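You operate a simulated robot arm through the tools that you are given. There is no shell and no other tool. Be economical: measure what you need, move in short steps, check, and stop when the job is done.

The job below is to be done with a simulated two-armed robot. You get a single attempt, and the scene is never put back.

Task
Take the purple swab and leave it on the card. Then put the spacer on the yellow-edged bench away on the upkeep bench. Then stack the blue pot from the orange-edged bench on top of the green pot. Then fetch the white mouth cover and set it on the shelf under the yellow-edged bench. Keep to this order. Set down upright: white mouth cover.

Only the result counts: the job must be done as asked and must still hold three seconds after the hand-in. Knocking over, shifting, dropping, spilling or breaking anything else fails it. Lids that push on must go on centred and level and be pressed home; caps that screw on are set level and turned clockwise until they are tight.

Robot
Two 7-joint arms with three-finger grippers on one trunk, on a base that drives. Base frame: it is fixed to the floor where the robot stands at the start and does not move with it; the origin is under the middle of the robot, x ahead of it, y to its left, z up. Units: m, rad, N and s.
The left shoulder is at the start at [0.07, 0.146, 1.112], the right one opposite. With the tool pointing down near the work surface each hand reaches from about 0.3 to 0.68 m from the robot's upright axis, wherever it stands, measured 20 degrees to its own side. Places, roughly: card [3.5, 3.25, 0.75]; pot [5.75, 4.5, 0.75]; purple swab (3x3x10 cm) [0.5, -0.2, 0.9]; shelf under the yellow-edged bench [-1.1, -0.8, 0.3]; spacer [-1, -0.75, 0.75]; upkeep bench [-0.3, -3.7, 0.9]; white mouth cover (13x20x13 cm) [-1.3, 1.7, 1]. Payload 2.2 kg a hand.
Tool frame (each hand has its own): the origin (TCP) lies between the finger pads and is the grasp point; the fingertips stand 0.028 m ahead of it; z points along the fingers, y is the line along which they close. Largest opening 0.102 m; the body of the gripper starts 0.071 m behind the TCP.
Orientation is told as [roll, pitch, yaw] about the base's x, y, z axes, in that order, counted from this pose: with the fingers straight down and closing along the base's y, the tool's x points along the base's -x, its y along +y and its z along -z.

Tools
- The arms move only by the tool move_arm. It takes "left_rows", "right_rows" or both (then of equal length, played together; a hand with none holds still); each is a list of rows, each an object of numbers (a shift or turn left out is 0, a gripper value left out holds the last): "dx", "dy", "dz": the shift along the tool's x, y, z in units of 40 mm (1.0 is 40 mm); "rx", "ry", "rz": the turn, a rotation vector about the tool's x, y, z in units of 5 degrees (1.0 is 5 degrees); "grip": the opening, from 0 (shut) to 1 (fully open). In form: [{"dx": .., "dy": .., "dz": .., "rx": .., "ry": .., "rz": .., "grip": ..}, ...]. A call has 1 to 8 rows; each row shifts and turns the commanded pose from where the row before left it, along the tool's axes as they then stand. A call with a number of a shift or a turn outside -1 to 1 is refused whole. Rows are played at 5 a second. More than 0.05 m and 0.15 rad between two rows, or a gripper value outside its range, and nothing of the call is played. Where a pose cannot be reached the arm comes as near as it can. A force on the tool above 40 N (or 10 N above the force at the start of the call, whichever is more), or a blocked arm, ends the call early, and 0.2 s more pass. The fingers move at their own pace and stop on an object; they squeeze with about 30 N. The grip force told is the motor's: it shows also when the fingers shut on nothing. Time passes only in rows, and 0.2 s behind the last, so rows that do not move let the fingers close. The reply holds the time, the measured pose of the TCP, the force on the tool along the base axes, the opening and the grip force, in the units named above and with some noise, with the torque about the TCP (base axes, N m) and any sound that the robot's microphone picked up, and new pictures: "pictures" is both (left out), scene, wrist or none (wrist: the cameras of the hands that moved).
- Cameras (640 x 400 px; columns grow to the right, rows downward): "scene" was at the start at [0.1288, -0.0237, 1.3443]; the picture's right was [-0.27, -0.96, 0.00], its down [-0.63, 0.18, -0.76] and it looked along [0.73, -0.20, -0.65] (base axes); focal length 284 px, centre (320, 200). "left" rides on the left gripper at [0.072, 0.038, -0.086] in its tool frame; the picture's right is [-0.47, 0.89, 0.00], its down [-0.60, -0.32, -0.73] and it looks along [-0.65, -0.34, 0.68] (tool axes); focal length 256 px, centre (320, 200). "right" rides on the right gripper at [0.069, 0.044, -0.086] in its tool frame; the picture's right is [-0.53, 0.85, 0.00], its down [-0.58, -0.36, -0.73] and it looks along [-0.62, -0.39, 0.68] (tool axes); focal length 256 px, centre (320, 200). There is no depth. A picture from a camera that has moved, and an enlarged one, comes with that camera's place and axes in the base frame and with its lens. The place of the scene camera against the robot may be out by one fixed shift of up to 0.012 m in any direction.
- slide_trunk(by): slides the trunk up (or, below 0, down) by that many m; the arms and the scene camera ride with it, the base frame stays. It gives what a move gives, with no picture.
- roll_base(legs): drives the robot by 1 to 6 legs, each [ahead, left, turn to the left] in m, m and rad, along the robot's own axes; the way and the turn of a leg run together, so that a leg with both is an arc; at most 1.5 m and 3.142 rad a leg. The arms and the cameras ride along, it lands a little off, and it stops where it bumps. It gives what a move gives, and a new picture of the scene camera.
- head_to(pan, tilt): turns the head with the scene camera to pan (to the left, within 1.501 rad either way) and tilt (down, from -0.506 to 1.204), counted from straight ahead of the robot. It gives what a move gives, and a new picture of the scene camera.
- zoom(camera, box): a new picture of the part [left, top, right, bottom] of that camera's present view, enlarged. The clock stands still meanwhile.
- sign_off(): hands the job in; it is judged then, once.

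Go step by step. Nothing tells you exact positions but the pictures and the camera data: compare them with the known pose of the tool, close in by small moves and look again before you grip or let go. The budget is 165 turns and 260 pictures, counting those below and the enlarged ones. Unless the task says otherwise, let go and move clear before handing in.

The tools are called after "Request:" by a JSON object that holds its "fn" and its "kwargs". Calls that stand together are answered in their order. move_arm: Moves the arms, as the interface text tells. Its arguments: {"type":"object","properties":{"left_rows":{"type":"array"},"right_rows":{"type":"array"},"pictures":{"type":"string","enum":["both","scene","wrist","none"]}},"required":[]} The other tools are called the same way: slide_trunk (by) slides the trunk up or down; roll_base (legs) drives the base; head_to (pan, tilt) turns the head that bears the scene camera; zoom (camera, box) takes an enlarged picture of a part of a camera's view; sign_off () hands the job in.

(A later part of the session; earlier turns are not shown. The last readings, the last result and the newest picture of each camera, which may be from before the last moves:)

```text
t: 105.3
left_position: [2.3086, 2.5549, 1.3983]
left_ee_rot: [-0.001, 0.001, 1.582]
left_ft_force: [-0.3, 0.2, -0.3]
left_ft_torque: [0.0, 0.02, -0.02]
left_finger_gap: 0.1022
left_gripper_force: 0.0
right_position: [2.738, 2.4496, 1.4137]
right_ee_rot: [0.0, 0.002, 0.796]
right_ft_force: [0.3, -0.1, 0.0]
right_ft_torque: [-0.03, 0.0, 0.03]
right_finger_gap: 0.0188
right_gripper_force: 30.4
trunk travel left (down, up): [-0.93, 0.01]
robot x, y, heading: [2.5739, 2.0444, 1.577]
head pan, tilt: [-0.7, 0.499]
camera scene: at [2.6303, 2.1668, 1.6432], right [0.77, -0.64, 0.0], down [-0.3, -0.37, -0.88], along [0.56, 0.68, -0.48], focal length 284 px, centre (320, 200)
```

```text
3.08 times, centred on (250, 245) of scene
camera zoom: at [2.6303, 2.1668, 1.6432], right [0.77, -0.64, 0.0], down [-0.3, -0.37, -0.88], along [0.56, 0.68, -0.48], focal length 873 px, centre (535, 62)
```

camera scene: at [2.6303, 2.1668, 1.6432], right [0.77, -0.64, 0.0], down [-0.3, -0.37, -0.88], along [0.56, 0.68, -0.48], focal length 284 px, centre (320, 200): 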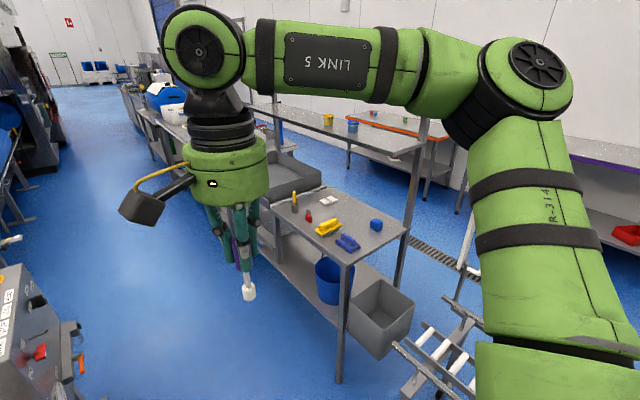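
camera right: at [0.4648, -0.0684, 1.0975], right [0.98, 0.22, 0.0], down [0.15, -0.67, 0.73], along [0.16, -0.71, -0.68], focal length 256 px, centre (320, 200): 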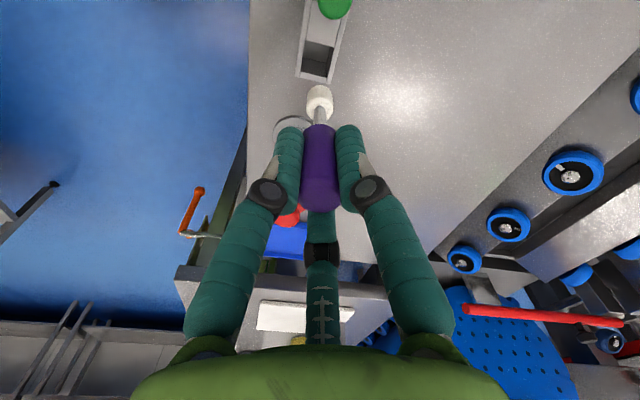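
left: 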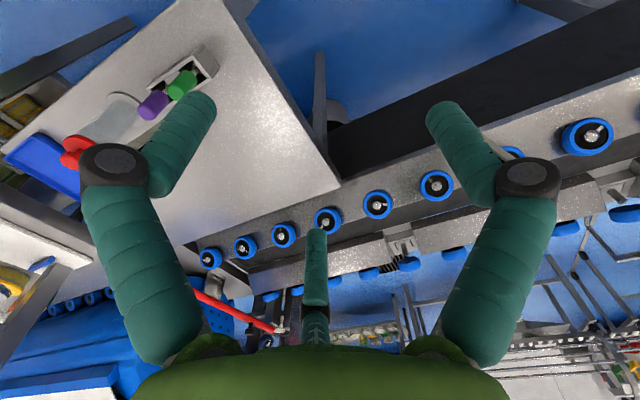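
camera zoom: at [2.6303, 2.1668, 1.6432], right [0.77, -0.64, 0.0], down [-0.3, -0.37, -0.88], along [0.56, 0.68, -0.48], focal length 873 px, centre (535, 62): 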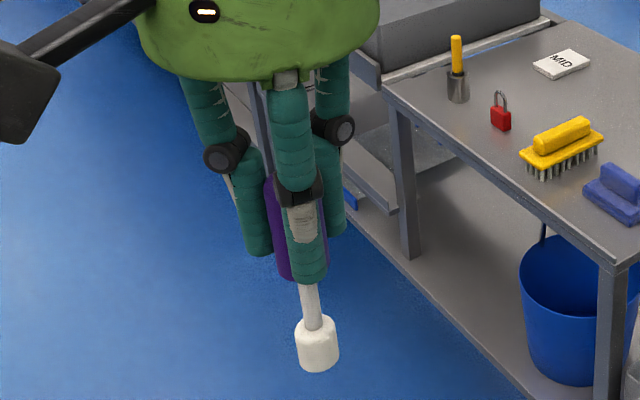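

The tip is a flat-ended cylinder about as wide as the cap, so the swab can stand upright on the card. I'll drive alongside the table and turn to face it (+x).

Request:
{"fn": "roll_base", "kwargs": {"legs": [[1.42, 0, 0], [0, 0, -1.577], [0.25, 0, 0]]}}

Request:
{"fn": "head_to", "kwargs": {"pan": -0.2, "tilt": 0.75}}

```text
t: 117.8
left_position: [3.3371, 3.7516, 1.4]
left_ee_rot: [0.0, -0.004, -0.014]
left_ft_force: [-0.9, -0.3, -0.1]
left_ft_torque: [-0.01, 0.0, -0.03]
left_finger_gap: 0.1021
left_gripper_force: 0.0
right_position: [3.2226, 3.3241, 1.4154]
right_ee_rot: [0.003, -0.003, -0.8]
right_ft_force: [0.4, -0.1, 0.2]
right_ft_torque: [0.01, 0.0, -0.02]
right_finger_gap: 0.0192
right_gripper_force: 29.5
trunk travel left (down, up): [-0.93, 0.01]
robot x, y, heading: [2.825, 3.4955, -0.015]
head pan, tilt: [-0.7, 0.499]
camera scene: at [2.9395, 3.4358, 1.6436], right [-0.66, -0.76, 0.0], down [-0.36, 0.31, -0.88], along [0.66, -0.58, -0.48], focal length 284 px, centre (320, 200)
```

scene: 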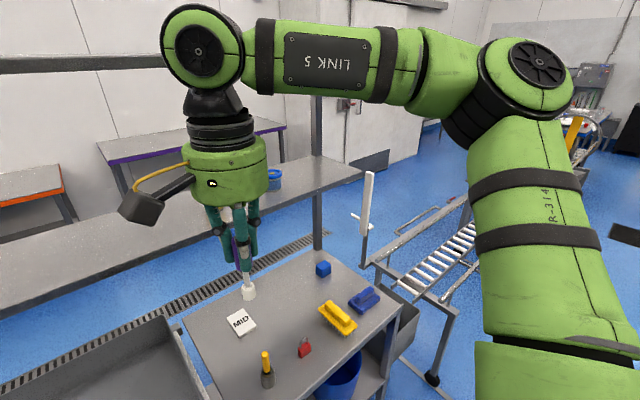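

```text
t: 118.8
left_position: [3.3431, 3.7507, 1.3981]
left_ee_rot: [0.001, 0.003, -0.014]
left_ft_force: [0.6, -0.1, -1.1]
left_ft_torque: [0.0, -0.02, -0.01]
left_finger_gap: 0.102
left_gripper_force: 0.0
right_position: [3.2268, 3.3249, 1.4135]
right_ee_rot: [-0.001, 0.002, -0.8]
right_ft_force: [0.3, 1.1, -0.1]
right_ft_torque: [0.05, -0.01, -0.02]
right_finger_gap: 0.019
right_gripper_force: 30.1
trunk travel left (down, up): [-0.93, 0.01]
robot x, y, heading: [2.8316, 3.4994, -0.011]
head pan, tilt: [-0.201, 0.75]
camera scene: at [2.9589, 3.4775, 1.6211], right [-0.21, -0.98, 0.0], down [-0.67, 0.15, -0.73], along [0.71, -0.16, -0.68], focal length 284 px, centre (320, 200)
```

scene: 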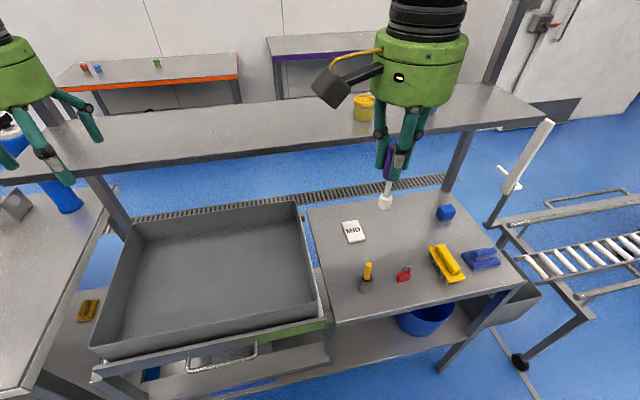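

Triangulating from two standpoints puts the card at about [3.56, 3.22, 0.87], near the front edge of an overhead shelf (z about 1.2). I'll look down to see how much room the base has in front.

Request:
{"fn": "head_to", "kwargs": {"pan": -0.3, "tilt": 1.2}}

Request:
{"fn": "zoom", "kwargs": {"camera": "right", "box": [0, 0, 640, 400]}}

```text
t: 119.7
left_position: [3.3423, 3.7517, 1.3983]
left_ee_rot: [0.001, 0.0, -0.013]
left_ft_force: [0.1, 0.1, -0.1]
left_ft_torque: [0.01, -0.04, 0.0]
left_finger_gap: 0.102
left_gripper_force: 0.1
right_position: [3.2252, 3.3253, 1.4141]
right_ee_rot: [0.001, 0.0, -0.8]
right_ft_force: [0.0, 0.3, -0.3]
right_ft_torque: [0.02, 0.02, 0.0]
right_finger_gap: 0.0193
right_gripper_force: 29.3
trunk travel left (down, up): [-0.93, 0.01]
robot x, y, heading: [2.8306, 3.4954, -0.012]
head pan, tilt: [-0.3, 1.201]
camera scene: at [2.9293, 3.478, 1.5895], right [-0.31, -0.95, 0.0], down [-0.89, 0.29, -0.36], along [0.35, -0.11, -0.93], focal length 284 px, centre (320, 200)
```

scene: 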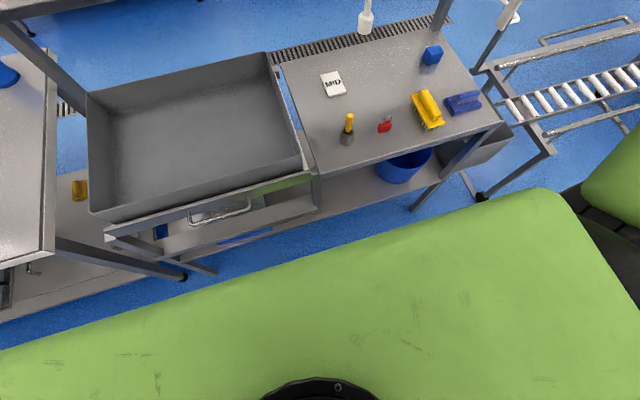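

```text
1.00 times, centred on (320, 200) of right (not enlarged: the box is as wide or as high as the picture)
camera zoom: at [3.2094, 3.4054, 1.4992], right [0.98, 0.21, 0.0], down [0.14, -0.67, 0.73], along [0.15, -0.71, -0.68], focal length 256 px, centre (320, 200)
```

zoom: 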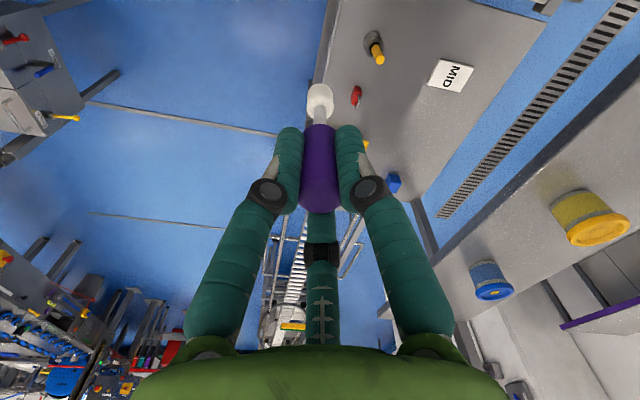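

The card lies a little under the overhead shelf (front edge x about 3.5, z about 1.25), so a vertical hand would hit the shelf. I'll park the swab on the clear bench to the left and re-grip it with the hand leaning back. First a look at that bench.

Request:
{"fn": "head_to", "kwargs": {"pan": 0.6, "tilt": 0.8}}

```text
t: 120.9
left_position: [3.3415, 3.751, 1.3976]
left_ee_rot: [0.001, 0.001, -0.014]
left_ft_force: [-0.1, -0.3, 0.1]
left_ft_torque: [-0.02, -0.02, 0.03]
left_finger_gap: 0.1016
left_gripper_force: 0.0
right_position: [3.2262, 3.3251, 1.4138]
right_ee_rot: [0.0, 0.002, -0.8]
right_ft_force: [-0.6, 0.2, 0.2]
right_ft_torque: [0.04, 0.01, -0.02]
right_finger_gap: 0.0191
right_gripper_force: 30.4
trunk travel left (down, up): [-0.93, 0.01]
robot x, y, heading: [2.8277, 3.4935, -0.013]
head pan, tilt: [0.6, 0.799]
camera scene: at [2.9435, 3.5398, 1.6172], right [0.55, -0.83, 0.0], down [-0.6, -0.4, -0.7], along [0.58, 0.38, -0.72], focal length 284 px, centre (320, 200)
```

scene: 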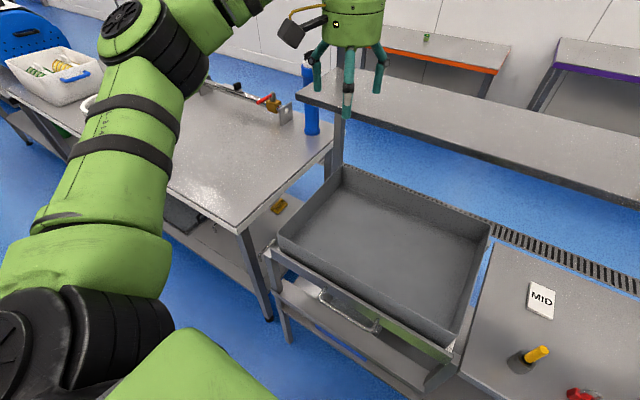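

The left bench has a clear, unshelved corner from about [3.28, 4.07] onward. I'll shift the base 0.8 m to the left to work there.

Request:
{"fn": "roll_base", "kwargs": {"legs": [[0, 0.85, 0.013]]}}

Request:
{"fn": "head_to", "kwargs": {"pan": -0.2, "tilt": 0.75}}

```text
t: 125.5
left_position: [3.3607, 4.619, 1.399]
left_ee_rot: [0.002, 0.0, -0.022]
left_ft_force: [0.0, -0.5, 0.7]
left_ft_torque: [0.03, 0.03, -0.03]
left_finger_gap: 0.1021
left_gripper_force: 0.1
right_position: [3.2418, 4.1942, 1.4134]
right_ee_rot: [0.003, 0.001, -0.808]
right_ft_force: [0.1, -1.0, 0.4]
right_ft_torque: [0.02, 0.0, 0.03]
right_finger_gap: 0.0191
right_gripper_force: 29.7
trunk travel left (down, up): [-0.93, 0.01]
robot x, y, heading: [2.841, 4.3721, -0.02]
head pan, tilt: [0.6, 0.799]
camera scene: at [2.9605, 4.4125, 1.6173], right [0.55, -0.84, 0.0], down [-0.6, -0.39, -0.7], along [0.58, 0.38, -0.72], focal length 284 px, centre (320, 200)
```

scene: 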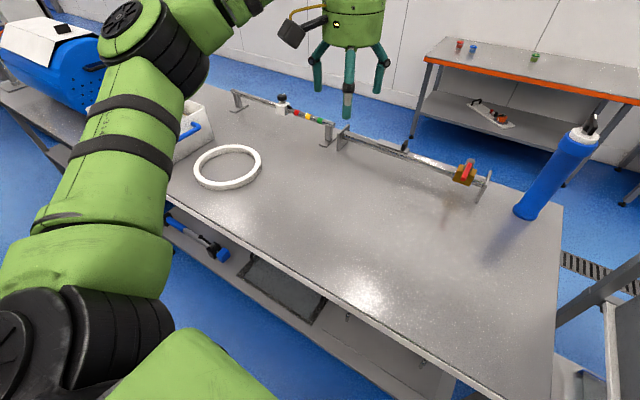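

```text
t: 126.6
left_position: [3.3611, 4.6224, 1.3988]
left_ee_rot: [0.0, -0.001, -0.023]
left_ft_force: [-0.4, 0.3, -0.1]
left_ft_torque: [0.02, -0.01, 0.01]
left_finger_gap: 0.1021
left_gripper_force: 0.1
right_position: [3.242, 4.1968, 1.4137]
right_ee_rot: [0.001, 0.0, -0.808]
right_ft_force: [-0.5, 0.7, -0.1]
right_ft_torque: [0.0, -0.04, -0.01]
right_finger_gap: 0.0191
right_gripper_force: 30.1
trunk travel left (down, up): [-0.93, 0.01]
robot x, y, heading: [2.8458, 4.3727, -0.023]
head pan, tilt: [-0.201, 0.75]
camera scene: at [2.9737, 4.3521, 1.6212], right [-0.22, -0.98, 0.0], down [-0.67, 0.15, -0.73], along [0.71, -0.16, -0.68], focal length 284 px, centre (320, 200)
```

scene: 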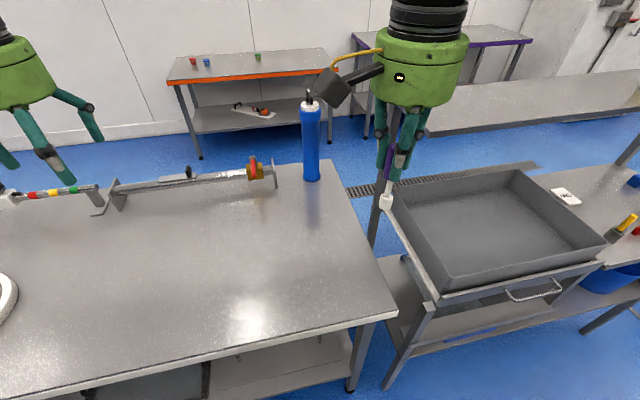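

I'll lower the trunk and set the swab down upright at about [3.44, 4.26] on this bench.

Request:
{"fn": "slide_trunk", "kwargs": {"by": -0.35}}

Request:
{"fn": "move_arm", "kwargs": {"right_rows": [{"dx": -0.45, "dy": 0.8}, {"dx": -0.45, "dy": 0.8}, {"dx": -0.45, "dy": 0.8}, {"dx": -0.45, "dy": 0.8}, {"dx": -0.45, "dy": 0.8}, {"dx": -0.45, "dy": 0.8}], "pictures": "both"}}

```text
t: 130.1
left_position: [3.3613, 4.6215, 1.0486]
left_ee_rot: [-0.001, 0.0, -0.022]
left_ft_force: [-0.4, 0.0, -0.4]
left_ft_torque: [0.04, -0.01, 0.02]
left_finger_gap: 0.102
left_gripper_force: 0.0
right_position: [3.2415, 4.1965, 1.0629]
right_ee_rot: [0.0, -0.001, -0.808]
right_ft_force: [-0.1, 0.8, -0.7]
right_ft_torque: [0.0, 0.01, 0.0]
right_finger_gap: 0.0192
right_gripper_force: 30.2
trunk travel left (down, up): [-0.58, 0.36]
robot x, y, heading: [2.8455, 4.372, -0.023]
head pan, tilt: [-0.201, 0.75]
```

```text
t: 131.5
left_position: [3.3604, 4.6225, 1.0483]
left_ee_rot: [-0.001, 0.0, -0.023]
left_ft_force: [0.3, 0.0, -0.7]
left_ft_torque: [-0.03, -0.02, -0.01]
left_finger_gap: 0.102
left_gripper_force: 0.0
right_position: [3.3299, 4.1942, 1.0528]
right_ee_rot: [0.001, 0.0, -0.807]
right_ft_force: [-0.5, -0.1, 0.4]
right_ft_torque: [0.02, 0.0, 0.01]
right_finger_gap: 0.0191
right_gripper_force: 29.8
right hand out of reach, approached as far as the arm can: row 2, 3, 4, 5, 6
trunk travel left (down, up): [-0.58, 0.36]
robot x, y, heading: [2.8454, 4.3706, -0.026]
head pan, tilt: [-0.201, 0.75]
camera scene: at [2.9728, 4.3525, 1.2713], right [-0.22, -0.97, 0.0], down [-0.66, 0.15, -0.73], along [0.71, -0.16, -0.68], focal length 284 px, centre (320, 200)
camera right: at [3.3132, 4.2758, 1.1387], right [0.98, 0.2, 0.0], down [0.13, -0.67, 0.73], along [0.14, -0.72, -0.68], focal length 256 px, centre (320, 200)
```

scene: 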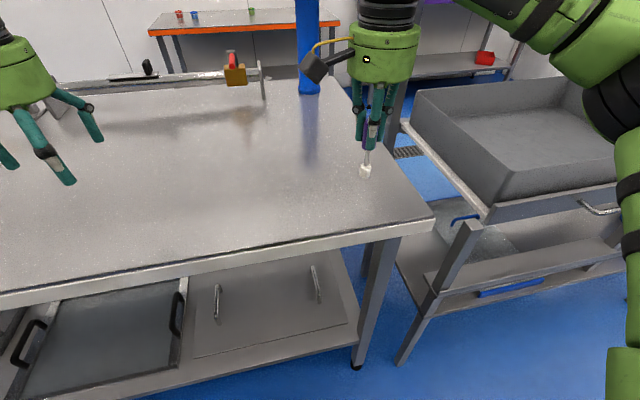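
right: 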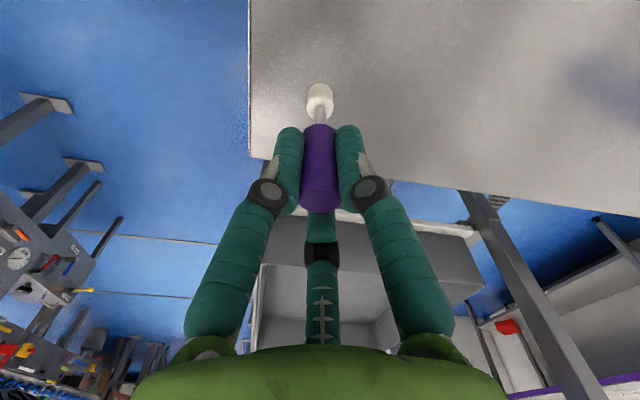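

This spot, about 6 cm inside the bench edge, is good enough. I'll go down in steps until the tip touches.

Request:
{"fn": "move_arm", "kwargs": {"right_rows": [{"dz": 0.8, "dx": -0.3, "dy": 0.3}, {"dz": 0.6, "dx": -0.3, "dy": 0.3}, {"dz": 0.0}], "pictures": "wrist"}}

Request:
{"fn": "zoom", "kwargs": {"camera": "scene", "box": [300, 100, 460, 220]}}

```text
t: 132.3
left_position: [3.3597, 4.6201, 1.0491]
left_ee_rot: [-0.001, 0.001, -0.023]
left_ft_force: [0.6, -0.2, -0.2]
left_ft_torque: [0.04, 0.0, -0.01]
left_finger_gap: 0.102
left_gripper_force: 0.0
right_position: [3.3583, 4.1909, 0.9958]
right_ee_rot: [0.003, 0.001, -0.809]
right_ft_force: [1.2, -0.2, -0.5]
right_ft_torque: [-0.03, -0.01, 0.02]
right_finger_gap: 0.0191
right_gripper_force: 30.7
right hand out of reach, approached as far as the arm can: row 2
trunk travel left (down, up): [-0.58, 0.36]
robot x, y, heading: [2.843, 4.3699, -0.026]
head pan, tilt: [-0.201, 0.75]
camera right: at [3.3419, 4.272, 1.0808], right [0.98, 0.2, 0.0], down [0.13, -0.67, 0.73], along [0.15, -0.72, -0.68], focal length 256 px, centre (320, 200)
```

right: 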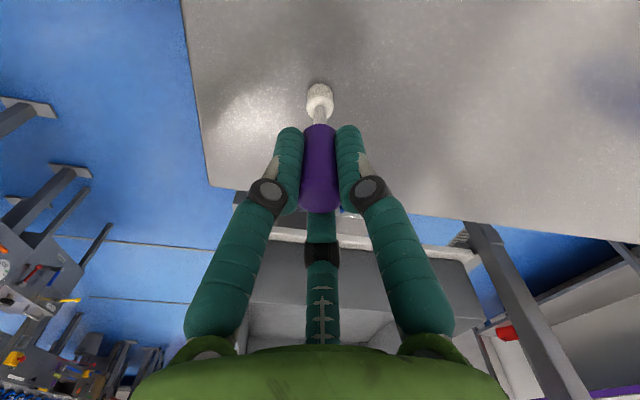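

```text
3.33 times, centred on (380, 160) of scene
camera zoom: at [2.9733, 4.3521, 1.2713], right [-0.22, -0.97, 0.0], down [-0.66, 0.15, -0.73], along [0.71, -0.16, -0.68], focal length 946 px, centre (120, 333)
```

zoom: 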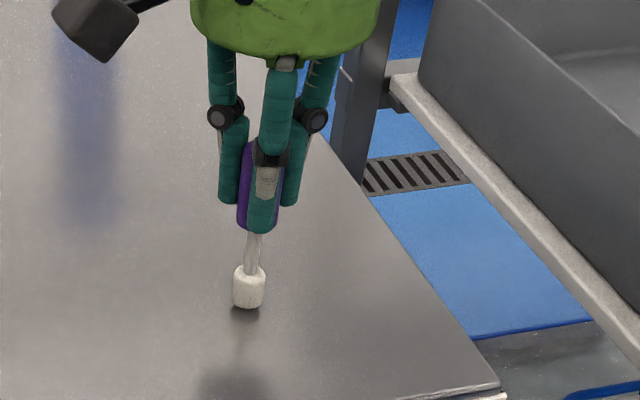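

The tip is about 1–2 cm above the bench. Easing down in small steps.

Request:
{"fn": "move_arm", "kwargs": {"right_rows": [{"dz": 0.2}, {"dz": 0.15}, {"dz": 0.1}, {"dz": 0.1}, {"dz": 0}], "pictures": "none"}}

Request:
{"fn": "zoom", "kwargs": {"camera": "scene", "box": [300, 100, 460, 220]}}

```text
t: 133.5
left_position: [3.3597, 4.6229, 1.0501]
left_ee_rot: [0.0, -0.001, -0.024]
left_ft_force: [0.2, -0.6, 0.0]
left_ft_torque: [0.01, 0.03, -0.01]
left_finger_gap: 0.1019
left_gripper_force: 0.0
right_position: [3.3559, 4.1916, 0.9757]
right_ee_rot: [0.005, -0.003, -0.807]
right_ft_force: [3.6, -3.1, 28.0]
right_ft_torque: [-0.22, -0.25, 0.01]
right_finger_gap: 0.0192
right_gripper_force: 29.7
trunk travel left (down, up): [-0.58, 0.36]
robot x, y, heading: [2.8458, 4.3738, -0.024]
head pan, tilt: [-0.201, 0.75]
```

```text
3.33 times, centred on (380, 160) of scene
camera zoom: at [2.9708, 4.3526, 1.2716], right [-0.22, -0.97, 0.0], down [-0.66, 0.15, -0.73], along [0.71, -0.16, -0.68], focal length 946 px, centre (120, 333)
```

zoom: 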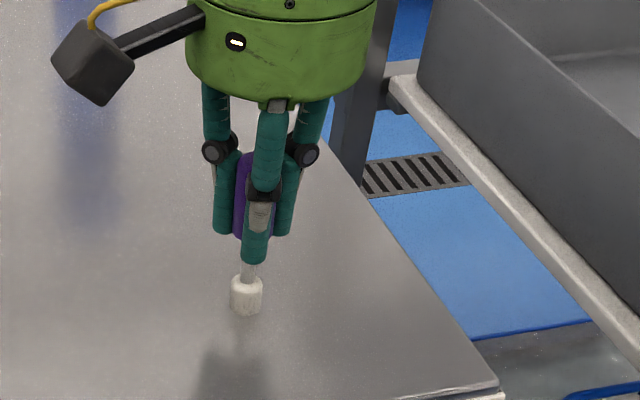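

Contact is made (28 N). I'll relieve the pressure and let go carefully.

Request:
{"fn": "move_arm", "kwargs": {"right_rows": [{"dz": -0.06}, {"dz": 0}, {"grip": 0.3}, {"grip": 0.6}, {"grip": 0.6}], "pictures": "none"}}

Request:
{"fn": "zoom", "kwargs": {"camera": "scene", "box": [300, 100, 460, 220]}}

```text
t: 134.7
left_position: [3.362, 4.621, 1.0495]
left_ee_rot: [0.0, 0.0, -0.024]
left_ft_force: [0.5, -0.5, -0.3]
left_ft_torque: [0.03, 0.03, 0.01]
left_finger_gap: 0.1019
left_gripper_force: 0.1
right_position: [3.3593, 4.1936, 0.9746]
right_ee_rot: [0.001, 0.002, -0.807]
right_ft_force: [-0.2, 0.1, 0.1]
right_ft_torque: [-0.02, 0.02, -0.04]
right_finger_gap: 0.0611
right_gripper_force: 0.1
trunk travel left (down, up): [-0.58, 0.36]
robot x, y, heading: [2.8468, 4.3751, -0.024]
head pan, tilt: [-0.201, 0.75]
```

```text
3.33 times, centred on (380, 160) of scene
camera zoom: at [2.974, 4.3519, 1.2711], right [-0.22, -0.97, 0.0], down [-0.67, 0.15, -0.73], along [0.71, -0.16, -0.68], focal length 946 px, centre (120, 333)
```

zoom: 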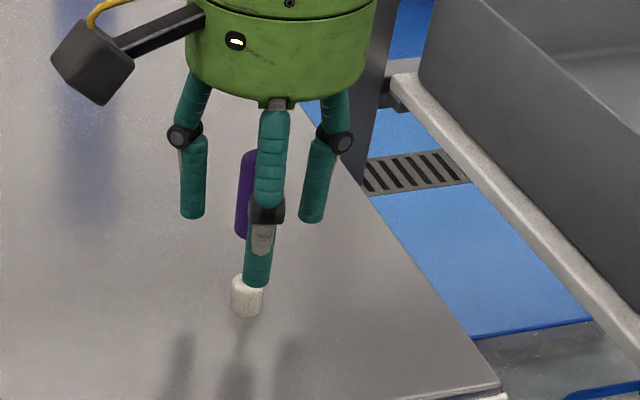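

The swab stands by itself. I'll rise clear, turn the yaw back to 0 and back away.

Request:
{"fn": "move_arm", "kwargs": {"right_rows": [{"dz": -0.8}, {"dz": -0.8}, {"dz": -0.8}, {"rz": -1}, {"rz": -1}, {"rz": -1}, {"rz": -1}, {"rz": -1}], "pictures": "none"}}

Request:
{"fn": "move_arm", "kwargs": {"right_rows": [{"rz": -1}, {"rz": -1}, {"rz": -1}, {"rz": -1}, {"rz": -0.2}, {"dx": 0.9}, {"dx": 0.9}, {"dx": 0.9}], "pictures": "none"}}

Request:
{"fn": "move_arm", "kwargs": {"right_rows": [{"ry": -1}, {"ry": -1}, {"ry": -1}, {"ry": -1}, {"ry": -1}, {"ry": -1}, {"ry": -1}, {"ry": -1}], "pictures": "none"}}

Request:
{"fn": "move_arm", "kwargs": {"right_rows": [{"ry": -1}, {"ry": -1}, {"ry": -1}, {"ry": -1}], "pictures": "both"}}

```text
t: 136.5
left_position: [3.3607, 4.622, 1.0487]
left_ee_rot: [-0.001, 0.002, -0.023]
left_ft_force: [-0.2, 0.0, -0.2]
left_ft_torque: [-0.02, -0.02, -0.01]
left_finger_gap: 0.1021
left_gripper_force: 0.0
right_position: [3.359, 4.15, 1.0676]
right_ee_rot: [0.001, 0.0, -0.37]
right_ft_force: [-0.7, 0.3, -0.3]
right_ft_torque: [0.0, -0.02, 0.0]
right_finger_gap: 0.0612
right_gripper_force: 0.0
right hand out of reach, approached as far as the arm can: row 1, 2, 3
trunk travel left (down, up): [-0.58, 0.36]
robot x, y, heading: [2.8456, 4.3727, -0.02]
head pan, tilt: [-0.201, 0.75]
```

```text
t: 138.3
left_position: [3.3599, 4.6211, 1.0493]
left_ee_rot: [-0.001, -0.003, -0.021]
left_ft_force: [-0.5, -0.7, 0.3]
left_ft_torque: [0.0, -0.03, 0.0]
left_finger_gap: 0.1018
left_gripper_force: 0.0
right_position: [3.2487, 4.152, 1.0705]
right_ee_rot: [0.002, -0.001, -0.005]
right_ft_force: [-0.9, -0.1, -0.2]
right_ft_torque: [0.0, -0.04, 0.01]
right_finger_gap: 0.0612
right_gripper_force: 0.0
trunk travel left (down, up): [-0.58, 0.36]
robot x, y, heading: [2.8448, 4.3738, -0.02]
head pan, tilt: [-0.201, 0.75]
```

```text
t: 140.1
left_position: [3.3602, 4.6209, 1.0493]
left_ee_rot: [-0.002, 0.0, -0.023]
left_ft_force: [-0.7, -0.3, -0.4]
left_ft_torque: [-0.03, -0.02, -0.03]
left_finger_gap: 0.102
left_gripper_force: 0.1
right_position: [3.2494, 4.1517, 1.066]
right_ee_rot: [0.003, -0.7, -0.005]
right_ft_force: [-0.7, 0.0, -0.6]
right_ft_torque: [-0.02, 0.01, -0.01]
right_finger_gap: 0.0611
right_gripper_force: 0.1
trunk travel left (down, up): [-0.58, 0.36]
robot x, y, heading: [2.8448, 4.372, -0.025]
head pan, tilt: [-0.201, 0.75]
```

```text
t: 141.1
left_position: [3.3604, 4.6204, 1.0482]
left_ee_rot: [0.001, 0.0, -0.023]
left_ft_force: [1.5, 0.0, 0.1]
left_ft_torque: [0.02, 0.03, -0.02]
left_finger_gap: 0.102
left_gripper_force: 0.0
right_position: [3.2744, 4.1505, 1.088]
right_ee_rot: [0.004, -1.045, -0.009]
right_ft_force: [-0.8, 0.4, -0.9]
right_ft_torque: [0.01, 0.01, 0.01]
right_finger_gap: 0.0612
right_gripper_force: 0.2
right hand out of reach, approached as far as the arm can: row 3, 4
trunk travel left (down, up): [-0.58, 0.36]
robot x, y, heading: [2.8494, 4.3712, -0.02]
head pan, tilt: [-0.201, 0.75]
camera scene: at [2.9739, 4.3521, 1.2712], right [-0.22, -0.97, 0.0], down [-0.67, 0.15, -0.73], along [0.71, -0.16, -0.68], focal length 284 px, centre (320, 200)
camera right: at [3.1655, 4.1954, 1.0714], right [0.27, 0.84, 0.46], down [-0.34, -0.36, 0.86], along [0.9, -0.4, 0.19], focal length 256 px, centre (320, 200)
```

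scene: 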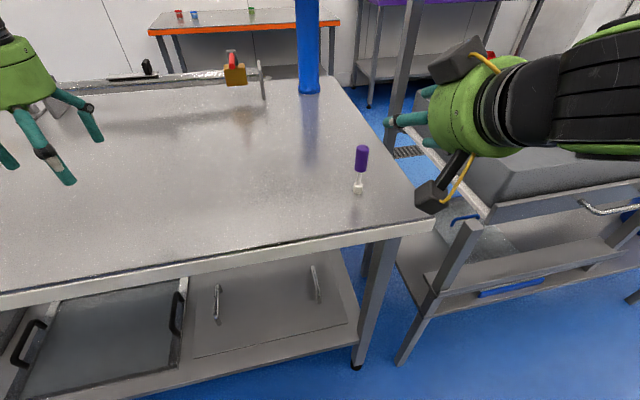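
right: 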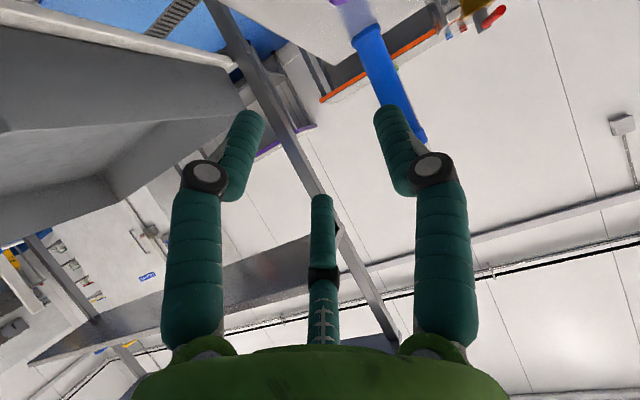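

The swab stands at about [3.356, 4.192]. A 45-degree lean is enough and keeps the camera higher, so I'll go to that and move to the pre-grasp pose.

Request:
{"fn": "move_arm", "kwargs": {"right_rows": [{"ry": 1}, {"ry": 1}, {"ry": 1}, {"dx": 0.35, "dy": 0.52, "dz": 0.55}, {"dx": 0.35, "dy": 0.52, "dz": 0.55}, {"dx": 0}], "pictures": "both"}}

```text
t: 142.5
left_position: [3.3597, 4.6213, 1.0498]
left_ee_rot: [0.0, -0.001, -0.023]
left_ft_force: [0.4, 0.4, -0.5]
left_ft_torque: [0.03, -0.01, -0.01]
left_finger_gap: 0.102
left_gripper_force: 0.0
right_position: [3.2851, 4.1931, 1.0353]
right_ee_rot: [0.003, -0.785, -0.007]
right_ft_force: [0.3, -0.2, -0.4]
right_ft_torque: [0.03, 0.02, -0.02]
right_finger_gap: 0.0612
right_gripper_force: 0.1
trunk travel left (down, up): [-0.58, 0.36]
robot x, y, heading: [2.844, 4.3721, -0.021]
head pan, tilt: [-0.201, 0.75]
camera scene: at [2.973, 4.3511, 1.2713], right [-0.22, -0.97, 0.0], down [-0.66, 0.15, -0.73], along [0.71, -0.16, -0.68], focal length 284 px, centre (320, 200)
camera right: at [3.1761, 4.2377, 1.0471], right [0.38, 0.84, 0.38], down [-0.11, -0.37, 0.92], along [0.92, -0.4, -0.05], focal length 256 px, centre (320, 200)
```

scene: 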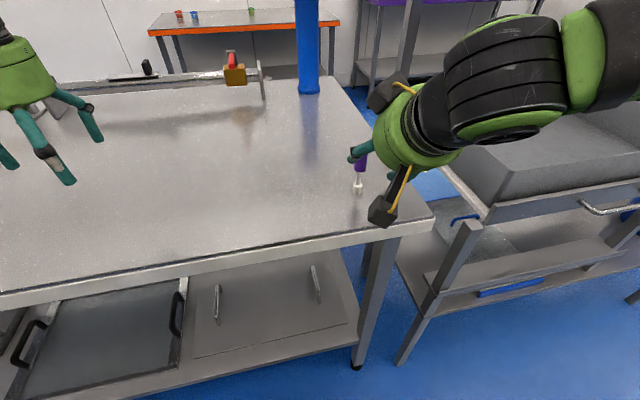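
right: 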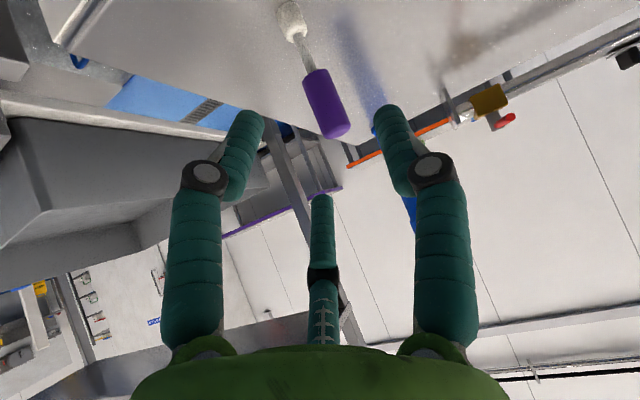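

The wrist view puts the cap at [3.356, 4.193, 0.975], right on line. I'll advance along the tool axis.

Request:
{"fn": "move_arm", "kwargs": {"right_rows": [{"dz": 0.8}, {"dz": 0.8}, {"dz": 0.75, "dx": -0.1}, {"dz": 0}], "pictures": "both"}}

```text
t: 143.5
left_position: [3.3594, 4.621, 1.0488]
left_ee_rot: [0.002, -0.001, -0.022]
left_ft_force: [-0.1, -0.4, 0.5]
left_ft_torque: [0.0, -0.01, -0.01]
left_finger_gap: 0.1021
left_gripper_force: 0.0
right_position: [3.3535, 4.1933, 0.9745]
right_ee_rot: [0.001, -0.786, -0.005]
right_ft_force: [-0.4, 0.1, 0.6]
right_ft_torque: [0.01, -0.01, -0.01]
right_finger_gap: 0.0614
right_gripper_force: 0.0
trunk travel left (down, up): [-0.58, 0.36]
robot x, y, heading: [2.8447, 4.3675, -0.024]
head pan, tilt: [-0.201, 0.75]
camera scene: at [2.9728, 4.3522, 1.2713], right [-0.22, -0.97, 0.0], down [-0.66, 0.15, -0.73], along [0.71, -0.16, -0.68], focal length 284 px, centre (320, 200)
camera right: at [3.2442, 4.2378, 0.986], right [0.38, 0.84, 0.38], down [-0.11, -0.36, 0.92], along [0.92, -0.4, -0.04], focal length 256 px, centre (320, 200)
```

scene: 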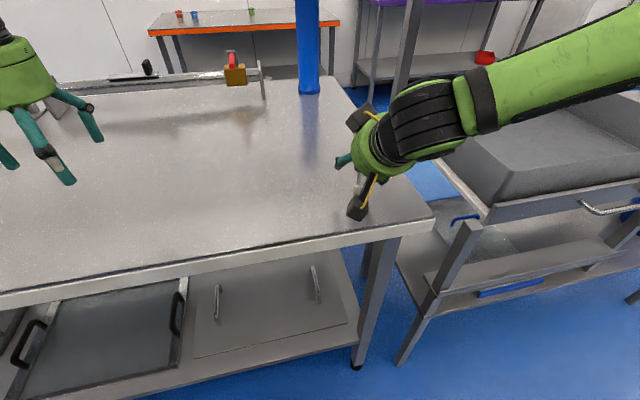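
right: 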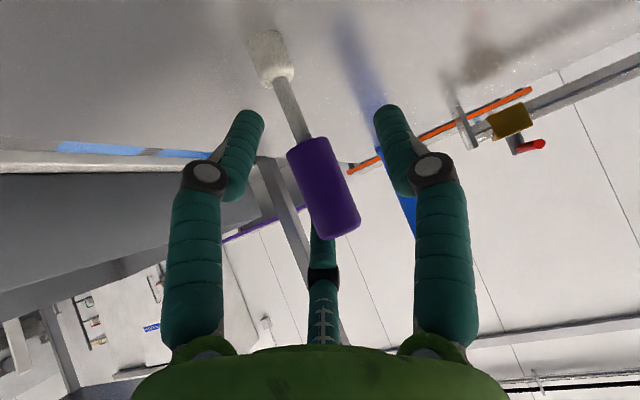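

The cap is centred at the TCP. I'll close and lift straight up.

Request:
{"fn": "move_arm", "kwargs": {"right_rows": [{"grip": 0}, {"grip": 0}, {"grip": 0}, {"dx": -0.5, "dz": -0.5}, {"dx": -0.6, "dz": -0.6}, {"dx": -0.6, "dz": -0.6}], "pictures": "both"}}

```text
t: 144.9
left_position: [3.3605, 4.6218, 1.0492]
left_ee_rot: [0.0, 0.0, -0.022]
left_ft_force: [-0.3, -0.3, -0.4]
left_ft_torque: [-0.02, 0.01, 0.0]
left_finger_gap: 0.102
left_gripper_force: 0.1
right_position: [3.3535, 4.1917, 1.0736]
right_ee_rot: [0.0, -0.786, -0.004]
right_ft_force: [0.5, 0.2, -0.2]
right_ft_torque: [0.02, 0.02, 0.03]
right_finger_gap: 0.0273
right_gripper_force: 30.2
trunk travel left (down, up): [-0.58, 0.36]
robot x, y, heading: [2.8457, 4.3758, -0.026]
head pan, tilt: [-0.201, 0.75]
camera scene: at [2.973, 4.3523, 1.2713], right [-0.22, -0.97, 0.0], down [-0.66, 0.15, -0.73], along [0.71, -0.16, -0.68], focal length 284 px, centre (320, 200)
camera right: at [3.2446, 4.2374, 1.0852], right [0.38, 0.84, 0.38], down [-0.11, -0.36, 0.92], along [0.92, -0.39, -0.05], focal length 256 px, centre (320, 200)
```

scene: 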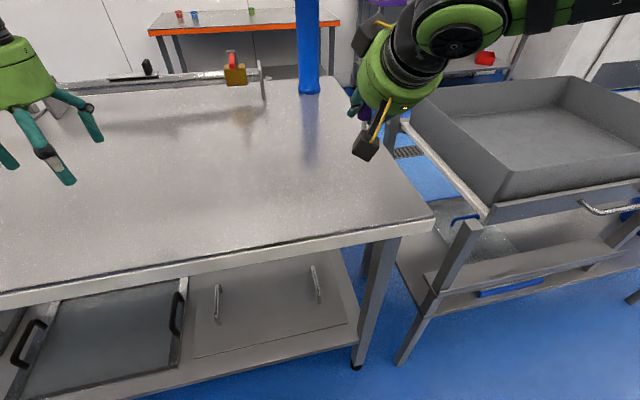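
right: 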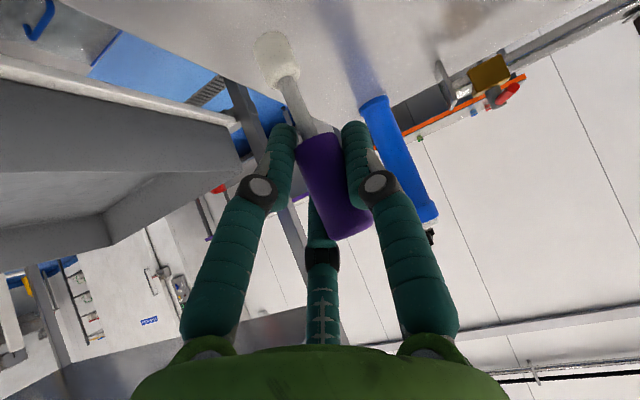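

The swab is held vertical with the hand leaning back. I'll raise the trunk, drive back in front of the card and look.

Request:
{"fn": "slide_trunk", "kwargs": {"by": 0.25}}

Request:
{"fn": "roll_base", "kwargs": {"legs": [[0, -0.96, 0.024], [0.08, 0, 0]]}}

```text
t: 147.4
left_position: [3.3618, 4.62, 1.2988]
left_ee_rot: [0.001, 0.0, -0.023]
left_ft_force: [-0.6, 0.0, 0.0]
left_ft_torque: [-0.02, 0.0, -0.03]
left_finger_gap: 0.1019
left_gripper_force: 0.0
right_position: [3.3555, 4.1919, 1.3233]
right_ee_rot: [0.0, -0.786, -0.006]
right_ft_force: [-0.5, -1.0, 0.0]
right_ft_torque: [0.02, 0.01, -0.02]
right_finger_gap: 0.0271
right_gripper_force: 29.6
trunk travel left (down, up): [-0.83, 0.11]
robot x, y, heading: [2.8443, 4.3719, -0.023]
head pan, tilt: [-0.201, 0.75]
```

```text
t: 153.1
left_position: [3.4183, 3.6702, 1.3006]
left_ee_rot: [-0.002, -0.005, -0.006]
left_ft_force: [0.2, -0.5, -0.1]
left_ft_torque: [-0.03, -0.03, 0.0]
left_finger_gap: 0.102
left_gripper_force: 0.1
right_position: [3.4193, 3.2393, 1.3257]
right_ee_rot: [-0.002, -0.79, 0.011]
right_ft_force: [-0.9, 1.1, -0.8]
right_ft_torque: [-0.02, -0.03, -0.01]
right_finger_gap: 0.0274
right_gripper_force: 30.0
trunk travel left (down, up): [-0.83, 0.11]
robot x, y, heading: [2.9115, 3.4112, -0.01]
head pan, tilt: [-0.201, 0.75]
camera scene: at [3.035, 3.3931, 1.5218], right [-0.21, -0.98, 0.0], down [-0.66, 0.14, -0.73], along [0.72, -0.15, -0.68], focal length 284 px, centre (320, 200)
```

scene: 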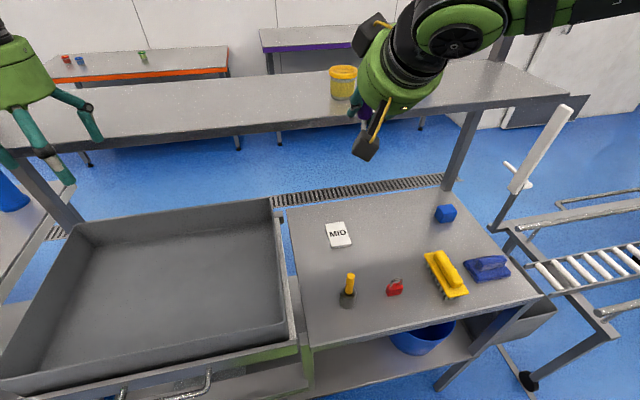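

The card is confirmed at [3.563, 3.225]. I'll raise the left hand for tray clearance and lower the trunk.

Request:
{"fn": "move_arm", "kwargs": {"left_rows": [{"dz": -1, "dx": 0.7}, {"dz": -1, "dx": 0.7}, {"dz": -1, "dx": 0.7}, {"dx": 0.7}], "pictures": "none"}}

Request:
{"fn": "slide_trunk", "kwargs": {"by": -0.26}}

Request:
{"fn": "head_to", "kwargs": {"pan": -0.3, "tilt": 0.6}}

Request:
{"fn": "zoom", "kwargs": {"camera": "right", "box": [0, 0, 640, 400]}}

```text
t: 154.1
left_position: [3.3109, 3.6693, 1.4197]
left_ee_rot: [-0.002, -0.001, -0.008]
left_ft_force: [-0.2, 0.3, -0.1]
left_ft_torque: [-0.01, -0.01, -0.01]
left_finger_gap: 0.1019
left_gripper_force: 0.1
right_position: [3.4234, 3.2379, 1.3242]
right_ee_rot: [0.0, -0.787, 0.011]
right_ft_force: [-0.6, -0.3, -0.3]
right_ft_torque: [-0.02, 0.02, -0.01]
right_finger_gap: 0.0272
right_gripper_force: 29.8
trunk travel left (down, up): [-0.83, 0.11]
robot x, y, heading: [2.9116, 3.4117, -0.005]
head pan, tilt: [-0.201, 0.75]
```

```text
t: 156.8
left_position: [3.3131, 3.6676, 1.1596]
left_ee_rot: [0.0, 0.0, -0.006]
left_ft_force: [-0.5, -0.6, 0.1]
left_ft_torque: [0.0, 0.0, 0.01]
left_finger_gap: 0.1019
left_gripper_force: 0.2
right_position: [3.424, 3.2378, 1.0641]
right_ee_rot: [0.003, -0.785, 0.011]
right_ft_force: [-0.9, -0.1, 0.4]
right_ft_torque: [-0.01, 0.0, -0.02]
right_finger_gap: 0.0267
right_gripper_force: 29.9
trunk travel left (down, up): [-0.57, 0.37]
robot x, y, heading: [2.9131, 3.4092, -0.011]
head pan, tilt: [-0.201, 0.75]
```

```text
t: 157.5
left_position: [3.3137, 3.6671, 1.159]
left_ee_rot: [0.0, 0.0, -0.005]
left_ft_force: [-0.1, 0.1, 0.0]
left_ft_torque: [0.01, -0.01, -0.02]
left_finger_gap: 0.102
left_gripper_force: 0.1
right_position: [3.4244, 3.2374, 1.0627]
right_ee_rot: [0.002, -0.785, 0.01]
right_ft_force: [0.3, 0.0, 0.3]
right_ft_torque: [0.04, -0.04, -0.01]
right_finger_gap: 0.0265
right_gripper_force: 30.0
trunk travel left (down, up): [-0.57, 0.37]
robot x, y, heading: [2.9149, 3.4085, -0.006]
head pan, tilt: [-0.3, 0.6]
camera scene: at [3.0439, 3.3817, 1.274], right [-0.3, -0.95, 0.0], down [-0.54, 0.17, -0.82], along [0.79, -0.25, -0.57], focal length 284 px, centre (320, 200)
```

scene: 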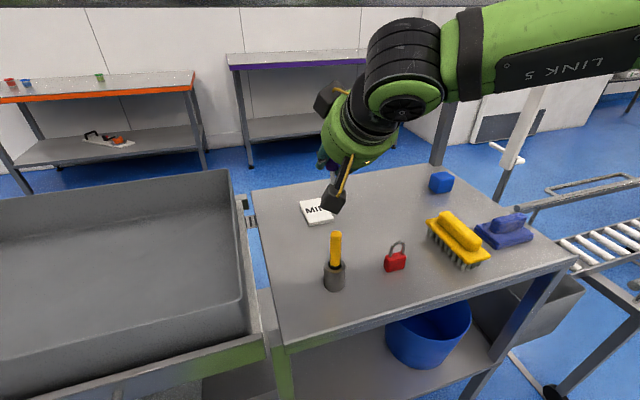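

```text
1.00 times, centred on (320, 200) of right (not enlarged: the box is as wide or as high as the picture)
camera zoom: at [3.3142, 3.2809, 1.075], right [0.37, 0.85, 0.38], down [-0.11, -0.37, 0.92], along [0.92, -0.38, -0.05], focal length 256 px, centre (320, 200)
```

zoom: 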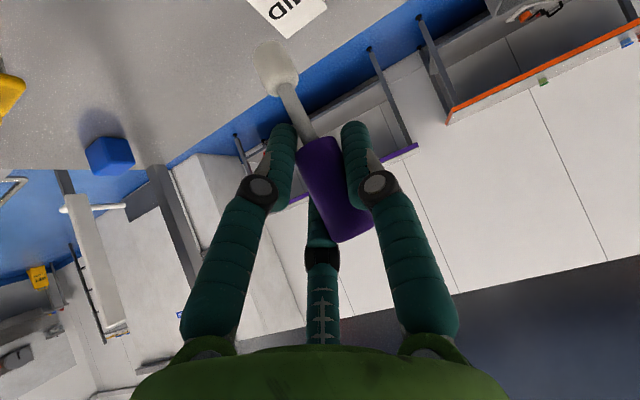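

The shelf is at about camera level (z 1.27). I'll move forward over the card at this height with the hand staying beneath the shelf.

Request:
{"fn": "move_arm", "kwargs": {"right_rows": [{"dx": -0.45, "dz": 0.6, "dy": -0.09}, {"dx": -0.6, "dz": 0.6, "dy": -0.1}, {"dx": -0.6, "dz": 0.6, "dy": -0.1}, {"dx": -0.6, "dz": 0.6, "dy": -0.1}, {"dx": 0}], "pictures": "both"}}

```text
t: 158.7
left_position: [3.3122, 3.6681, 1.1597]
left_ee_rot: [0.0, -0.002, -0.007]
left_ft_force: [-0.5, -0.1, -0.1]
left_ft_torque: [-0.04, -0.02, -0.03]
left_finger_gap: 0.1023
left_gripper_force: 0.1
right_position: [3.5565, 3.2252, 1.0624]
right_ee_rot: [-0.001, -0.788, 0.009]
right_ft_force: [-0.1, 1.0, 0.6]
right_ft_torque: [0.0, -0.02, 0.02]
right_finger_gap: 0.0263
right_gripper_force: 29.6
trunk travel left (down, up): [-0.57, 0.37]
robot x, y, heading: [2.9123, 3.41, -0.009]
head pan, tilt: [-0.3, 0.6]
camera scene: at [3.0427, 3.3819, 1.2742], right [-0.3, -0.95, 0.0], down [-0.54, 0.17, -0.83], along [0.79, -0.25, -0.56], focal length 284 px, centre (320, 200)
camera right: at [3.4465, 3.2676, 1.0741], right [0.37, 0.85, 0.38], down [-0.11, -0.37, 0.92], along [0.92, -0.38, -0.04], focal length 256 px, centre (320, 200)
```

scene: 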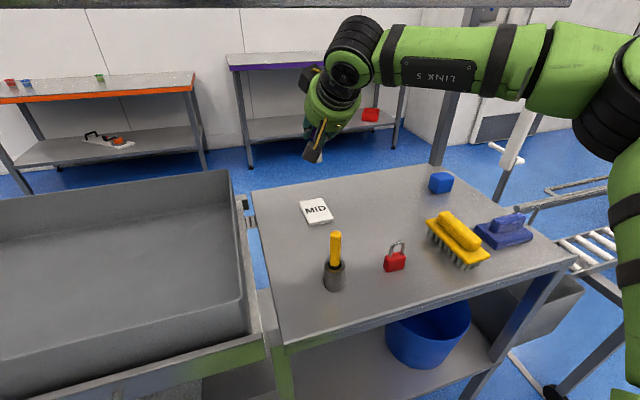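
right: 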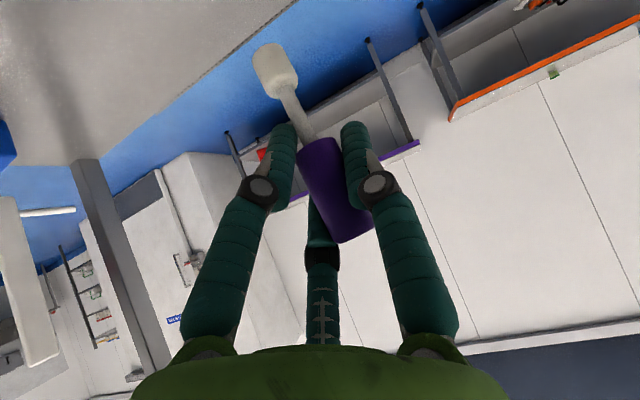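

Nothing touched. The card still reads [3.563, 3.224], so I'll lower straight down towards it.

Request:
{"fn": "move_arm", "kwargs": {"right_rows": [{"dx": 0.38, "dz": 0.45}, {"dx": 0.4, "dz": 0.42}, {"dx": 0.4, "dz": 0.4}, {"dx": 0.3, "dz": 0.3}, {"dx": 0}], "pictures": "both"}}

```text
t: 159.9
left_position: [3.3129, 3.668, 1.1594]
left_ee_rot: [0.0, 0.001, -0.006]
left_ft_force: [-0.4, -0.2, 0.5]
left_ft_torque: [0.01, -0.03, 0.02]
left_finger_gap: 0.102
left_gripper_force: 0.0
right_position: [3.5586, 3.2243, 0.9749]
right_ee_rot: [0.001, -0.786, 0.01]
right_ft_force: [0.0, 0.2, 0.4]
right_ft_torque: [0.02, 0.0, -0.01]
right_finger_gap: 0.026
right_gripper_force: 30.3
trunk travel left (down, up): [-0.57, 0.37]
robot x, y, heading: [2.9139, 3.409, -0.009]
head pan, tilt: [-0.3, 0.6]
camera scene: at [3.0437, 3.3818, 1.2741], right [-0.3, -0.95, 0.0], down [-0.54, 0.17, -0.83], along [0.79, -0.25, -0.56], focal length 284 px, centre (320, 200)
camera right: at [3.4483, 3.2674, 0.9859], right [0.37, 0.85, 0.38], down [-0.11, -0.37, 0.92], along [0.92, -0.38, -0.04], focal length 256 px, centre (320, 200)
```

scene: 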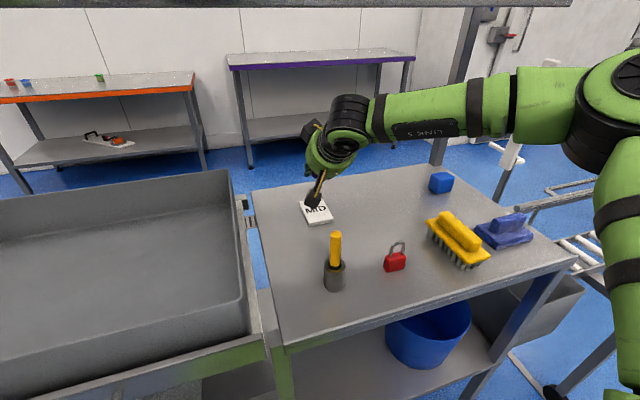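
right: 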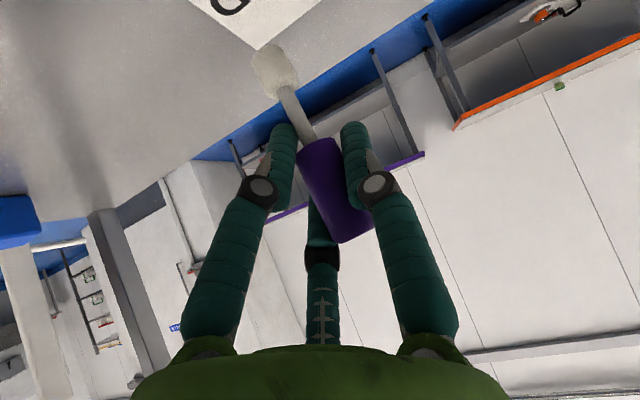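

Nearly there. Zooming the wrist view to check where the tip stands against the card's edges.

Request:
{"fn": "zoom", "kwargs": {"camera": "right", "box": [160, 0, 400, 150]}}

Request:
{"fn": "zoom", "kwargs": {"camera": "scene", "box": [270, 140, 370, 240]}}

```text
2.67 times, centred on (280, 75) of right
camera zoom: at [3.4483, 3.2674, 0.9859], right [0.37, 0.85, 0.38], down [-0.11, -0.37, 0.92], along [0.92, -0.38, -0.04], focal length 683 px, centre (427, 533)
```

zoom: 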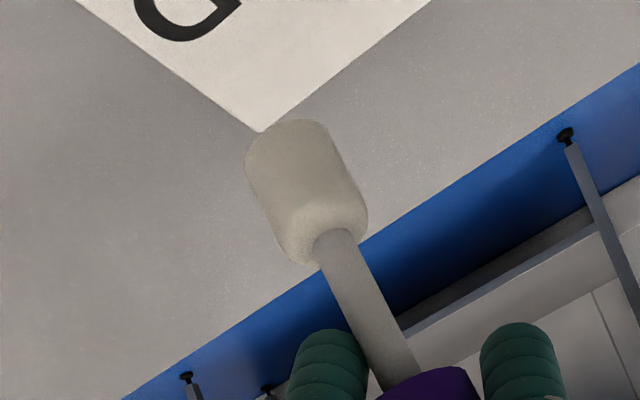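

```text
4.00 times, centred on (320, 190) of scene
camera zoom: at [3.0437, 3.3818, 1.2741], right [-0.3, -0.95, 0.0], down [-0.54, 0.17, -0.83], along [0.79, -0.25, -0.56], focal length 1135 px, centre (320, 240)
```

zoom: 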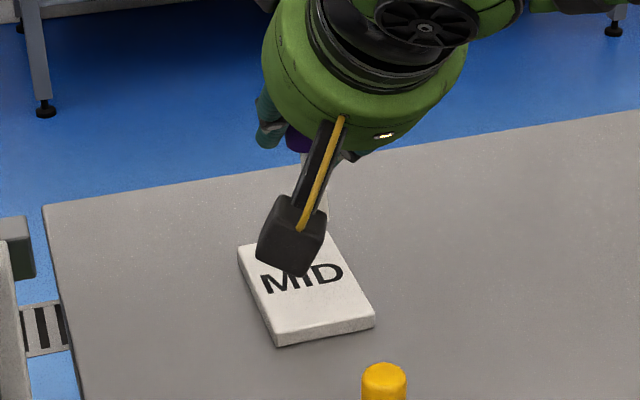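

The card spans about x 3.52–3.61, y 3.20–3.26, and the tip is over its middle, roughly 3 cm up. Easing down.

Request:
{"fn": "move_arm", "kwargs": {"right_rows": [{"dx": 0.12, "dz": 0.12}, {"dx": 0.1, "dz": 0.1}, {"dx": 0.05, "dz": 0.05}, {"dx": 0}], "pictures": "none"}}

Request:
{"fn": "zoom", "kwargs": {"camera": "right", "box": [160, 0, 400, 150]}}

```text
t: 160.9
left_position: [3.3128, 3.6682, 1.1588]
left_ee_rot: [-0.001, 0.001, -0.005]
left_ft_force: [-0.5, 0.1, -0.7]
left_ft_torque: [-0.01, -0.03, 0.01]
left_finger_gap: 0.1019
left_gripper_force: 0.0
right_position: [3.5582, 3.2246, 0.9583]
right_ee_rot: [0.001, -0.786, 0.011]
right_ft_force: [0.0, 0.4, -0.3]
right_ft_torque: [-0.01, -0.05, 0.02]
right_finger_gap: 0.026
right_gripper_force: 29.6
trunk travel left (down, up): [-0.57, 0.37]
robot x, y, heading: [2.913, 3.4111, -0.004]
head pan, tilt: [-0.3, 0.6]
```

```text
2.67 times, centred on (280, 75) of right
camera zoom: at [3.4482, 3.2675, 0.9694], right [0.37, 0.85, 0.38], down [-0.11, -0.37, 0.92], along [0.92, -0.38, -0.05], focal length 683 px, centre (427, 533)
```

zoom: 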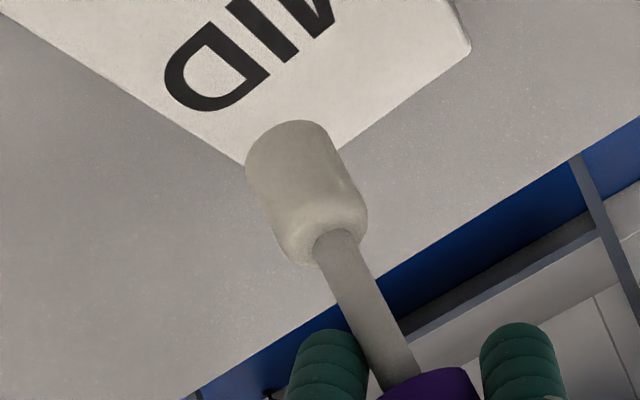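

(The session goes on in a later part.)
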